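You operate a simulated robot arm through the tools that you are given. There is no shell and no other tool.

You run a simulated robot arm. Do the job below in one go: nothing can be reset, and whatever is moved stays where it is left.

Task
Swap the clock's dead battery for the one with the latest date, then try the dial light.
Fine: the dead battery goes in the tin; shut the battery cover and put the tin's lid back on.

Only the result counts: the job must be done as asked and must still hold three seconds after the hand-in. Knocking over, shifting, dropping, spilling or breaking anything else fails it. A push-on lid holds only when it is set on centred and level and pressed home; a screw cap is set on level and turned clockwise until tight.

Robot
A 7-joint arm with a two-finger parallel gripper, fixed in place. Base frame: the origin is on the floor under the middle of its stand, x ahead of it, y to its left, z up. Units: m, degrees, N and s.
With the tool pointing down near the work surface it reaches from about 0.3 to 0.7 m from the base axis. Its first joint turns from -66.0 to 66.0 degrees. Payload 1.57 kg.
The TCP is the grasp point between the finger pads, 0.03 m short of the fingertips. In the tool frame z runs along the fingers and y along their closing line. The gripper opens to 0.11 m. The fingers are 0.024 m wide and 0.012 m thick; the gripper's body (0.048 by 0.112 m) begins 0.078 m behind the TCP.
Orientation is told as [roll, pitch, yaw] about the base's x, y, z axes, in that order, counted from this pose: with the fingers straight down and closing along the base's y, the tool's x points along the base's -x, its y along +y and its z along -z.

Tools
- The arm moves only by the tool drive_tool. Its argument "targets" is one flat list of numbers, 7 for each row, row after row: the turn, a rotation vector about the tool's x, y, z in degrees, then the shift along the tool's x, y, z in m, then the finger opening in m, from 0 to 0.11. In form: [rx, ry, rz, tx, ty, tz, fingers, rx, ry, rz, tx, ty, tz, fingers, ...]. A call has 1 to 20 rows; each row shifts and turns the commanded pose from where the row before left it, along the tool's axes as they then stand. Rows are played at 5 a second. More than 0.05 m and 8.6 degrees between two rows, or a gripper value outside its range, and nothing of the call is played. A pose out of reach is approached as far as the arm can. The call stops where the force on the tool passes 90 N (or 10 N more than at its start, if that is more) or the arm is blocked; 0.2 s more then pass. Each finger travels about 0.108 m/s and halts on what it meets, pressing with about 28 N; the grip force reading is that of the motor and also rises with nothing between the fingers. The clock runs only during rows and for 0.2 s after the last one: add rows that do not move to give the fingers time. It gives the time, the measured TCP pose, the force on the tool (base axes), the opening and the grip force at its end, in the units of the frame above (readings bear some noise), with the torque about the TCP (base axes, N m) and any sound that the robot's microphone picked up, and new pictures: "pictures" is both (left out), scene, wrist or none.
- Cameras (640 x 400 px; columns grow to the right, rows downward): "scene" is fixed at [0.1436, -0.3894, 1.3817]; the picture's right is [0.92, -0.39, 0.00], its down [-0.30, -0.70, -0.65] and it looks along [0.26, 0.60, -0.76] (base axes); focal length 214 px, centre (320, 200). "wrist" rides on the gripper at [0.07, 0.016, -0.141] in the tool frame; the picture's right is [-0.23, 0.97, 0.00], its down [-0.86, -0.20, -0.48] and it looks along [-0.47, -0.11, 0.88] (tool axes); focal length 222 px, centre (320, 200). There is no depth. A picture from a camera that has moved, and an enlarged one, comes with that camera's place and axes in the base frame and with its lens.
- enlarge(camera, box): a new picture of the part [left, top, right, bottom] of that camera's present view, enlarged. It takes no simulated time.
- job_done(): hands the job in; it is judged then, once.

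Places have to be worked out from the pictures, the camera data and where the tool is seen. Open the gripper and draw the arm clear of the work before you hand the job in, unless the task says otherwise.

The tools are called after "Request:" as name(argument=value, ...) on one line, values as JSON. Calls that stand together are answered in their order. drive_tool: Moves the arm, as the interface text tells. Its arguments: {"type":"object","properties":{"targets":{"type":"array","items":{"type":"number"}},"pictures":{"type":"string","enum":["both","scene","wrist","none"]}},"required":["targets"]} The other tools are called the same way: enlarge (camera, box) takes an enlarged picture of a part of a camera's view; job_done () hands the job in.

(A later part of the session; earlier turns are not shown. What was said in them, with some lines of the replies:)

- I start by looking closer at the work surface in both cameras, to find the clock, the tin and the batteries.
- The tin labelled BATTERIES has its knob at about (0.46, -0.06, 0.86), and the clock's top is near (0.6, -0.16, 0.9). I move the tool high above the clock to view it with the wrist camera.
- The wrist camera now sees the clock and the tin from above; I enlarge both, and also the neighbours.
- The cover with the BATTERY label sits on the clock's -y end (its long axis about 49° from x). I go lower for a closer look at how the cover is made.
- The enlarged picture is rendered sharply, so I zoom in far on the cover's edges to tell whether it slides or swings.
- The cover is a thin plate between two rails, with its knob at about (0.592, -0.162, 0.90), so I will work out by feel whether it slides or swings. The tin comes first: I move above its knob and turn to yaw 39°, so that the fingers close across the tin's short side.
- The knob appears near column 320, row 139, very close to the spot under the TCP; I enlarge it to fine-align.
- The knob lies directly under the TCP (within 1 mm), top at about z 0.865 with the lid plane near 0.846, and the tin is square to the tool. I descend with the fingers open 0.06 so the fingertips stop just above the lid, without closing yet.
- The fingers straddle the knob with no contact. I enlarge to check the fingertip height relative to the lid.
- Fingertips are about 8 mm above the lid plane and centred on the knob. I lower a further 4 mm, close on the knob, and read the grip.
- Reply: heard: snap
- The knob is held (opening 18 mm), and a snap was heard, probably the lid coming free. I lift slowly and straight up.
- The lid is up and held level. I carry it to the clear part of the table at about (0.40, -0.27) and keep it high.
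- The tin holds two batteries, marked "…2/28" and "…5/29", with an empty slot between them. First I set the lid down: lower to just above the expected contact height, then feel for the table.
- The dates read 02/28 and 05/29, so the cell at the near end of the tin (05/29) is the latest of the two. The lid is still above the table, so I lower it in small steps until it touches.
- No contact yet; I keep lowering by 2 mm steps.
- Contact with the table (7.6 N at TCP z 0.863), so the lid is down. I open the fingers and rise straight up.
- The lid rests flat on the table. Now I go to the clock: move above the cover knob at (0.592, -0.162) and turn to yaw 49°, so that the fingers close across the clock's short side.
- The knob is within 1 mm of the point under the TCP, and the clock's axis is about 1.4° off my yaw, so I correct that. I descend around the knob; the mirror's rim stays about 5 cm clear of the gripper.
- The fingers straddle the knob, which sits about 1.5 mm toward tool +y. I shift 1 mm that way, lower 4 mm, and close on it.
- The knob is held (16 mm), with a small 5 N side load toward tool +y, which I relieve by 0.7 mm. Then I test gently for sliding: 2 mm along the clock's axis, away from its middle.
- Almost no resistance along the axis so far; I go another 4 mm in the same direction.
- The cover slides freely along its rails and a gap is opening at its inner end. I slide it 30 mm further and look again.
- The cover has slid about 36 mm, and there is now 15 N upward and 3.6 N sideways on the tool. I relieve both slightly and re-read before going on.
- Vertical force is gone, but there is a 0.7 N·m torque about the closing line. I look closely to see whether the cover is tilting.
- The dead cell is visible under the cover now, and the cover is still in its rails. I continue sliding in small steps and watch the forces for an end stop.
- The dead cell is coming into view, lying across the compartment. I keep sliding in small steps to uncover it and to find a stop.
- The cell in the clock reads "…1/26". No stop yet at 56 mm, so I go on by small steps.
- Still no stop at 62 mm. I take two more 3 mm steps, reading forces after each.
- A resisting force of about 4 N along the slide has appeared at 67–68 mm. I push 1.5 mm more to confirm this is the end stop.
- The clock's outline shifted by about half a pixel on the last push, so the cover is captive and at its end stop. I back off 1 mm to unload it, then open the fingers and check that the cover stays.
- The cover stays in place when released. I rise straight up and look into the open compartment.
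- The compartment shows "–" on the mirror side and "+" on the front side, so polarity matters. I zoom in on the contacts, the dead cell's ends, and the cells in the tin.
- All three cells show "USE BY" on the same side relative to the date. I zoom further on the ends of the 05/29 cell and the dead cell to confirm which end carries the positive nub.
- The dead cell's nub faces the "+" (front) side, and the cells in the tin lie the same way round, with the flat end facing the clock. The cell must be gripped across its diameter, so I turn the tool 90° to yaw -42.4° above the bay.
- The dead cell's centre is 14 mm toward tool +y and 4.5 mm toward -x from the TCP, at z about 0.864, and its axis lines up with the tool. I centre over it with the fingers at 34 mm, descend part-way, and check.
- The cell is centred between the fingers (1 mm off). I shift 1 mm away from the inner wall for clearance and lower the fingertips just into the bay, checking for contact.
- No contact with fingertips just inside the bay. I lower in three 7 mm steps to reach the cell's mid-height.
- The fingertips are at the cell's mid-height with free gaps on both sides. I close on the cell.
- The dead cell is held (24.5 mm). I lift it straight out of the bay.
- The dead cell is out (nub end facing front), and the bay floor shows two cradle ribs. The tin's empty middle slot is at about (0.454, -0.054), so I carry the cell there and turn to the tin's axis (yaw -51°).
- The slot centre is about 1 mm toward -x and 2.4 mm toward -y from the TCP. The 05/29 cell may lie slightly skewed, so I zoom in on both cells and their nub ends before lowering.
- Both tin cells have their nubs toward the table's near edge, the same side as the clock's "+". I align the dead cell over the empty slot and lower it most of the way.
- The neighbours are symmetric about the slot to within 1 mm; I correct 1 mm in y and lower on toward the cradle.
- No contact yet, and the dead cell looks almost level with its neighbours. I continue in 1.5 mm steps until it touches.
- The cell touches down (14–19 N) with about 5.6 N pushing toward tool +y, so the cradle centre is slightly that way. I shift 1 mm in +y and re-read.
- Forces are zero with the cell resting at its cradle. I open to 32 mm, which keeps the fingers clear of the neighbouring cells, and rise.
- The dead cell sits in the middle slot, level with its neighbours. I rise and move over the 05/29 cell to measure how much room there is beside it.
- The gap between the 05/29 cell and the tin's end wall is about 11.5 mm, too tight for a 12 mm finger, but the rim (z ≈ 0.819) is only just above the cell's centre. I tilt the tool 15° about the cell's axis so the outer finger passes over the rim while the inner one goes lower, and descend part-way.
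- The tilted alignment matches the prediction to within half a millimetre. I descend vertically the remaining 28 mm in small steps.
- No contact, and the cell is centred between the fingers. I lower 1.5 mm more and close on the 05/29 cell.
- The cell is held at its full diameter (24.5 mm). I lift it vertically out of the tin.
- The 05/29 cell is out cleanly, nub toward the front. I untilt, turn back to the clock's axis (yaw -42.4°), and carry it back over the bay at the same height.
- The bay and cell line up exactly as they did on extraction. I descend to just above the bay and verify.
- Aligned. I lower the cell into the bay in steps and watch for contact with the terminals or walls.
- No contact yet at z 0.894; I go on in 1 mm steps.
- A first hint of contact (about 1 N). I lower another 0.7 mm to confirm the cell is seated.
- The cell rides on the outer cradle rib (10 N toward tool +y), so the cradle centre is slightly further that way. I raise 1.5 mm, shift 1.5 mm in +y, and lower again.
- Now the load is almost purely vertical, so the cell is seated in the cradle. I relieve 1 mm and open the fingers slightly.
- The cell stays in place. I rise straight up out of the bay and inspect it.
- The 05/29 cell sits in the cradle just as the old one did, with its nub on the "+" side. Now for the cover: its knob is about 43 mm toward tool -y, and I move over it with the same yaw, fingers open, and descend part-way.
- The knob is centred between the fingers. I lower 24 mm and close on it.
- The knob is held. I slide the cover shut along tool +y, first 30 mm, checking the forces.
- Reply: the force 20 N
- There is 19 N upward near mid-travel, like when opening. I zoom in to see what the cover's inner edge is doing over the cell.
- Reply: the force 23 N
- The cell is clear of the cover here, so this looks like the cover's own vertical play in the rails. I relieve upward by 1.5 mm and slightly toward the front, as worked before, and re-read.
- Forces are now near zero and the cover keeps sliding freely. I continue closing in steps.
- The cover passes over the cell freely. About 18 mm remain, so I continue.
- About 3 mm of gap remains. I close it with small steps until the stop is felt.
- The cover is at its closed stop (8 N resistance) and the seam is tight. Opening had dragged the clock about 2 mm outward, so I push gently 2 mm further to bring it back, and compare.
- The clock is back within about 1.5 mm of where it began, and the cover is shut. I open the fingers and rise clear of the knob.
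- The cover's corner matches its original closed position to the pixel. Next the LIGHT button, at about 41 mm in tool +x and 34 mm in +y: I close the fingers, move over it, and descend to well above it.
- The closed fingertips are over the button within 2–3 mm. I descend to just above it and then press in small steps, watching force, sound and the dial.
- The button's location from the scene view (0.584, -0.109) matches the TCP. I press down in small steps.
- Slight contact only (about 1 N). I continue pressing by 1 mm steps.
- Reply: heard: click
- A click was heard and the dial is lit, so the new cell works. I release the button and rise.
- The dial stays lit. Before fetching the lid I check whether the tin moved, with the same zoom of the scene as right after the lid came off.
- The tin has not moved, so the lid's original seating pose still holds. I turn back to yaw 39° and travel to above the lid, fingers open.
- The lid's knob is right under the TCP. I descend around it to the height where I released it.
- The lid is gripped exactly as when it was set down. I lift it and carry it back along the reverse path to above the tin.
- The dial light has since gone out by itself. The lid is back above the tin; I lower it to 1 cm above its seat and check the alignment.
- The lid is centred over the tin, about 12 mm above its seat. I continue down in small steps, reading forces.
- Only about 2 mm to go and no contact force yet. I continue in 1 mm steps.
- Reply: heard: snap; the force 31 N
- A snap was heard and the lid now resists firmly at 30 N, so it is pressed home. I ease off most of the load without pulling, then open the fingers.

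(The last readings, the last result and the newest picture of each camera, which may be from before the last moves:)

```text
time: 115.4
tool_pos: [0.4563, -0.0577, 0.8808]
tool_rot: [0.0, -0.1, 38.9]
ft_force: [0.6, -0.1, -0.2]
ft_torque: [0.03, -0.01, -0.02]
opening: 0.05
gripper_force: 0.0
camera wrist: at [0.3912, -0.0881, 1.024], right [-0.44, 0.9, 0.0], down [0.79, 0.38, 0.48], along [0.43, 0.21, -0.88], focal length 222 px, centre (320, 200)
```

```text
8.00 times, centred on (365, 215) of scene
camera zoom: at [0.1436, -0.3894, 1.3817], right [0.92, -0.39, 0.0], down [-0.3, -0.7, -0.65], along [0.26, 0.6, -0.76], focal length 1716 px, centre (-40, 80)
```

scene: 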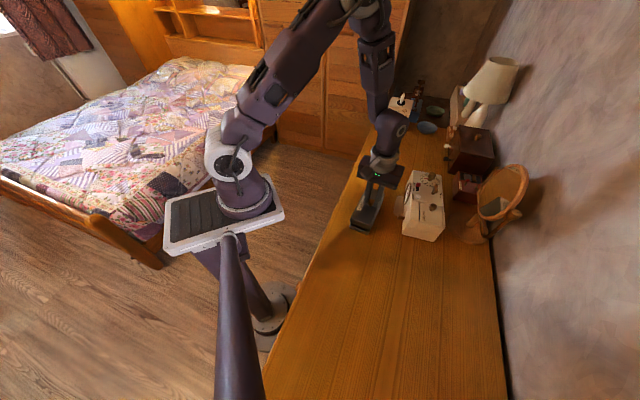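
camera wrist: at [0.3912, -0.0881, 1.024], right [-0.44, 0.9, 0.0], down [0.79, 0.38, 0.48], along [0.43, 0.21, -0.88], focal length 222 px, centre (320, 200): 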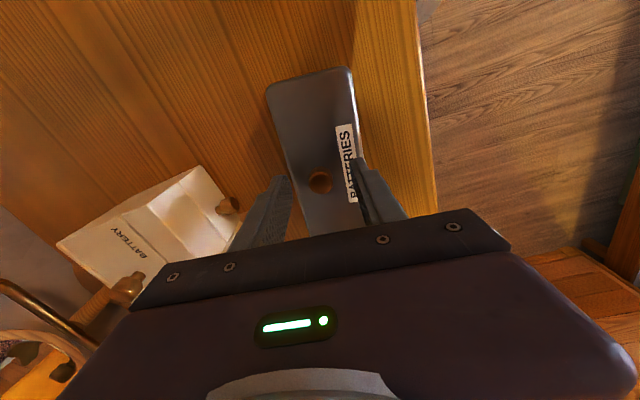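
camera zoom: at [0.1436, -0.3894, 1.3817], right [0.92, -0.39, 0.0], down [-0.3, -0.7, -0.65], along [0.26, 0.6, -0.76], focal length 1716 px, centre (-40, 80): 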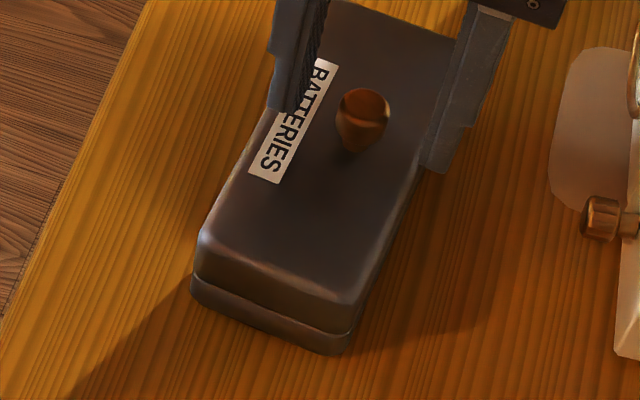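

The lid stays seated after release. I rise clear and look everything over.

Request:
drive_tool(targets=[0, 0, 0, 0, 0, -0.01, 0.06, 0, 0, 0, 0, 0, -0.03, 0.06, 0, 0, 0, 0, 0, -0.04, 0.06, 0, 0, 0, 0, 0, -0.045, 0.08, 0, 0, 0, 0, 0, -0.045, 0.1, 0, 0, 0, 0.01, 0, -0.045, 0.11, 0, 0, 0, 0.02, 0.01, -0.04, 0.11, 0, 0, 0, 0.02, 0.02, -0.03, 0.11, 0, 0, 0, 0.02, 0.02, -0.02, 0.11, 0, 0, 0, 0.02, 0.02, 0, 0.11, 0, 0, 0, 0, 0, 0, 0.11], pictures="both")

Request:
enlarge(camera="scene", box=[340, 180, 392, 240])

Request:
enlarge(camera="scene", box=[340, 150, 500, 250])

Request:
enlarge(camera="scene", box=[395, 160, 450, 245])

```text
time: 117.8
tool_pos: [0.3395, -0.0604, 1.1849]
tool_rot: [0.0, -0.1, 38.9]
ft_force: [-0.1, -0.2, -0.3]
ft_torque: [-0.03, 0.0, -0.03]
opening: 0.1099
gripper_force: 0.0
camera wrist: at [0.2753, -0.0905, 1.3289], right [-0.44, 0.9, 0.0], down [0.79, 0.38, 0.48], along [0.43, 0.21, -0.88], focal length 222 px, centre (320, 200)
```

scene: 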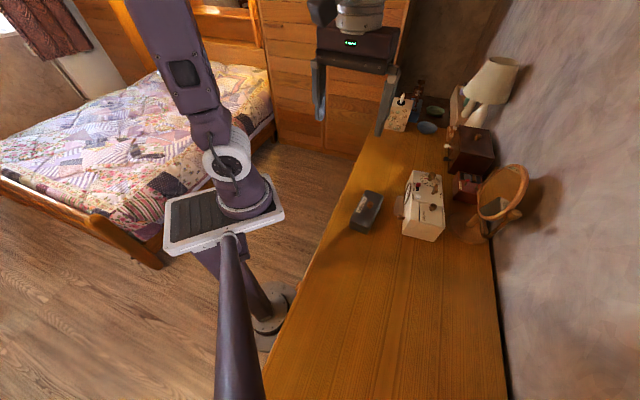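
wrist: 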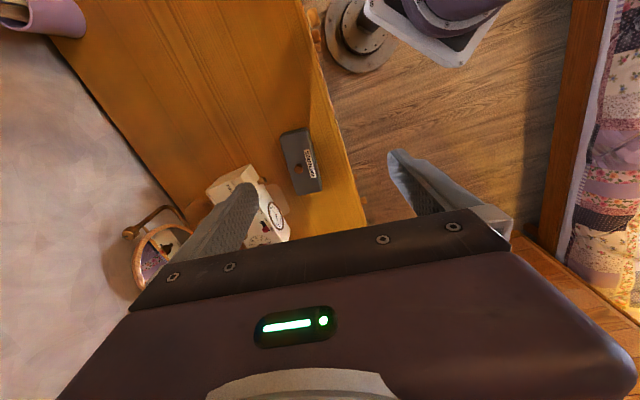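

```text
6.67 times, centred on (366, 210) of scene
camera zoom: at [0.1436, -0.3894, 1.3817], right [0.92, -0.39, 0.0], down [-0.3, -0.7, -0.65], along [0.26, 0.6, -0.76], focal length 1430 px, centre (13, 133)
```

zoom: 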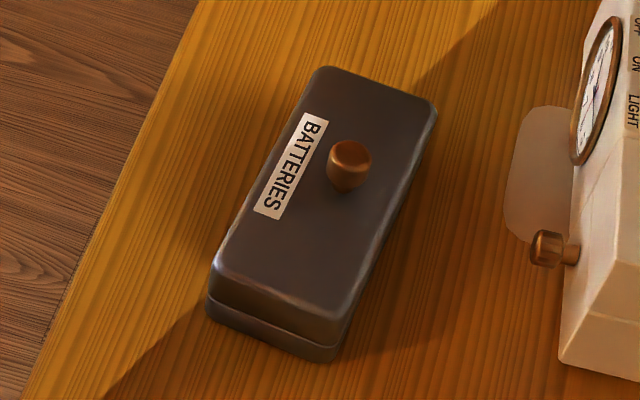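

```text
4.00 times, centred on (420, 200) of scene
camera zoom: at [0.1436, -0.3894, 1.3817], right [0.92, -0.39, 0.0], down [-0.3, -0.7, -0.65], along [0.26, 0.6, -0.76], focal length 858 px, centre (-80, 200)
```

zoom: 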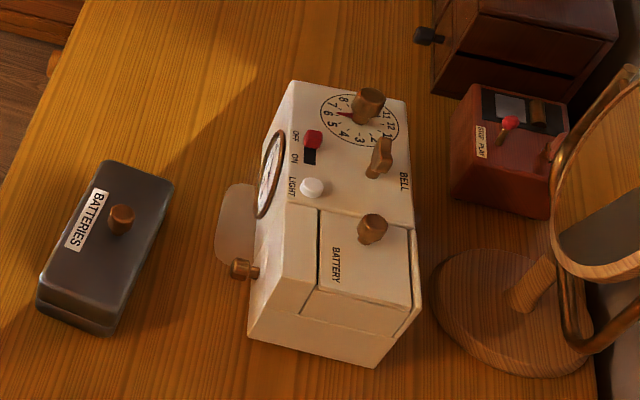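

```text
4.71 times, centred on (422, 202) of scene
camera zoom: at [0.1436, -0.3894, 1.3817], right [0.92, -0.39, 0.0], down [-0.3, -0.7, -0.65], along [0.26, 0.6, -0.76], focal length 1009 px, centre (-162, 188)
```

zoom: 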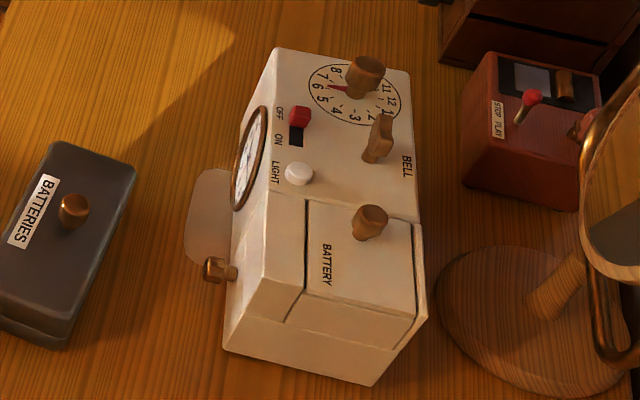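

The scene looks as it did at the start; the tin may have shifted about 2 mm while pressing the lid on. I zoom in on the lid seam to verify it is level and fully home.

Request:
enlarge(camera="scene", box=[352, 212, 374, 236])

Request:
enlarge(camera="scene", box=[362, 190, 386, 214])

Request:
enlarge(camera="wrist", box=[270, 115, 335, 205])

```text
16.00 times, centred on (363, 224) of scene
camera zoom: at [0.1436, -0.3894, 1.3817], right [0.92, -0.39, 0.0], down [-0.3, -0.7, -0.65], along [0.26, 0.6, -0.76], focal length 3432 px, centre (-368, -184)
```

zoom: 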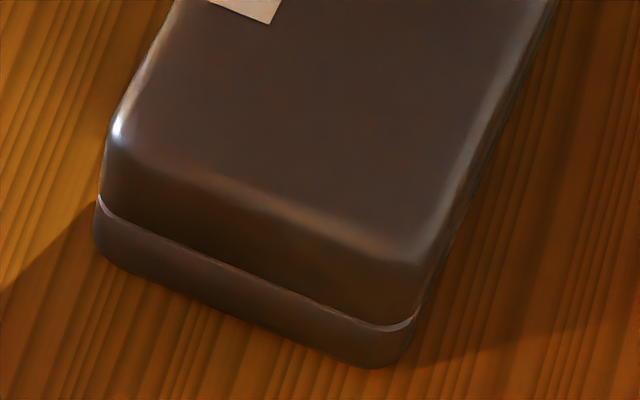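

```text
16.00 times, centred on (374, 202) of scene
camera zoom: at [0.1436, -0.3894, 1.3817], right [0.92, -0.39, 0.0], down [-0.3, -0.7, -0.65], along [0.26, 0.6, -0.76], focal length 3432 px, centre (-544, 168)
```

zoom: 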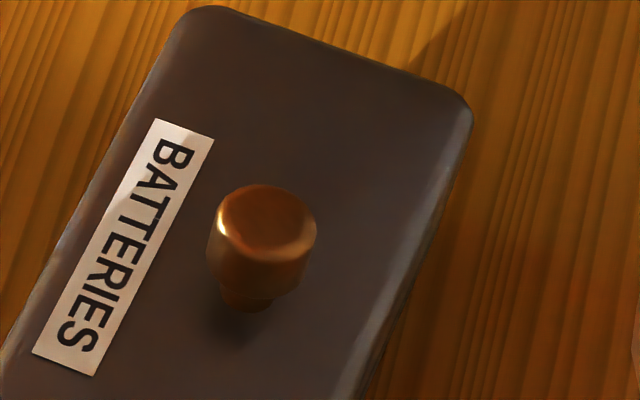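

```text
4.44 times, centred on (302, 160) of wrist
camera zoom: at [0.2753, -0.0905, 1.3289], right [-0.44, 0.9, 0.0], down [0.79, 0.38, 0.48], along [0.43, 0.21, -0.88], focal length 987 px, centre (398, 378)
```

zoom: 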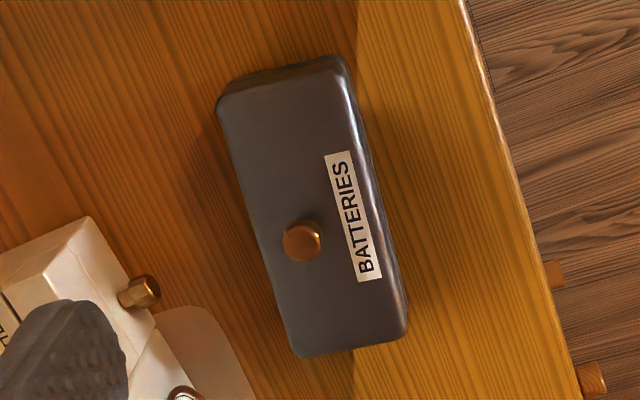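

The lid's seam is even all round and level. The dead cell is in the tin and the 05/29 cell is in the clock with the cover shut. The dial lit on test, the clock is back at its starting place, and the arm is clear with the gripper open, so I hand the job in.

Request:
job_done()

```text
The job is handed in.
```

The clock's dead battery (01/26) is swapped for the 05/29 one, the latest date I could read on the cells in the tin. When I pressed the LIGHT button it clicked and the dial lit, so the new battery works. The light went out by itself some seconds later, and I did not press it again.

- **Dead battery:** it lies in the tin's middle slot, next to the 02/28 battery.
- **Battery cover:** shut, and lined up as it was at the start.
- **Tin lid:** back on. It snapped home and held about 30 N of push, and the seam looks even and level.
- **Small shifts:** opening the cover dragged the clock about 2 mm; I pushed it back, and it now looks as it did at the start. Pressing the lid on moved the tin about 2 mm from where it stood. Nothing was dropped or knocked over, and the other things on the table look unmoved.

The gripper is open and the arm is clear of the table.
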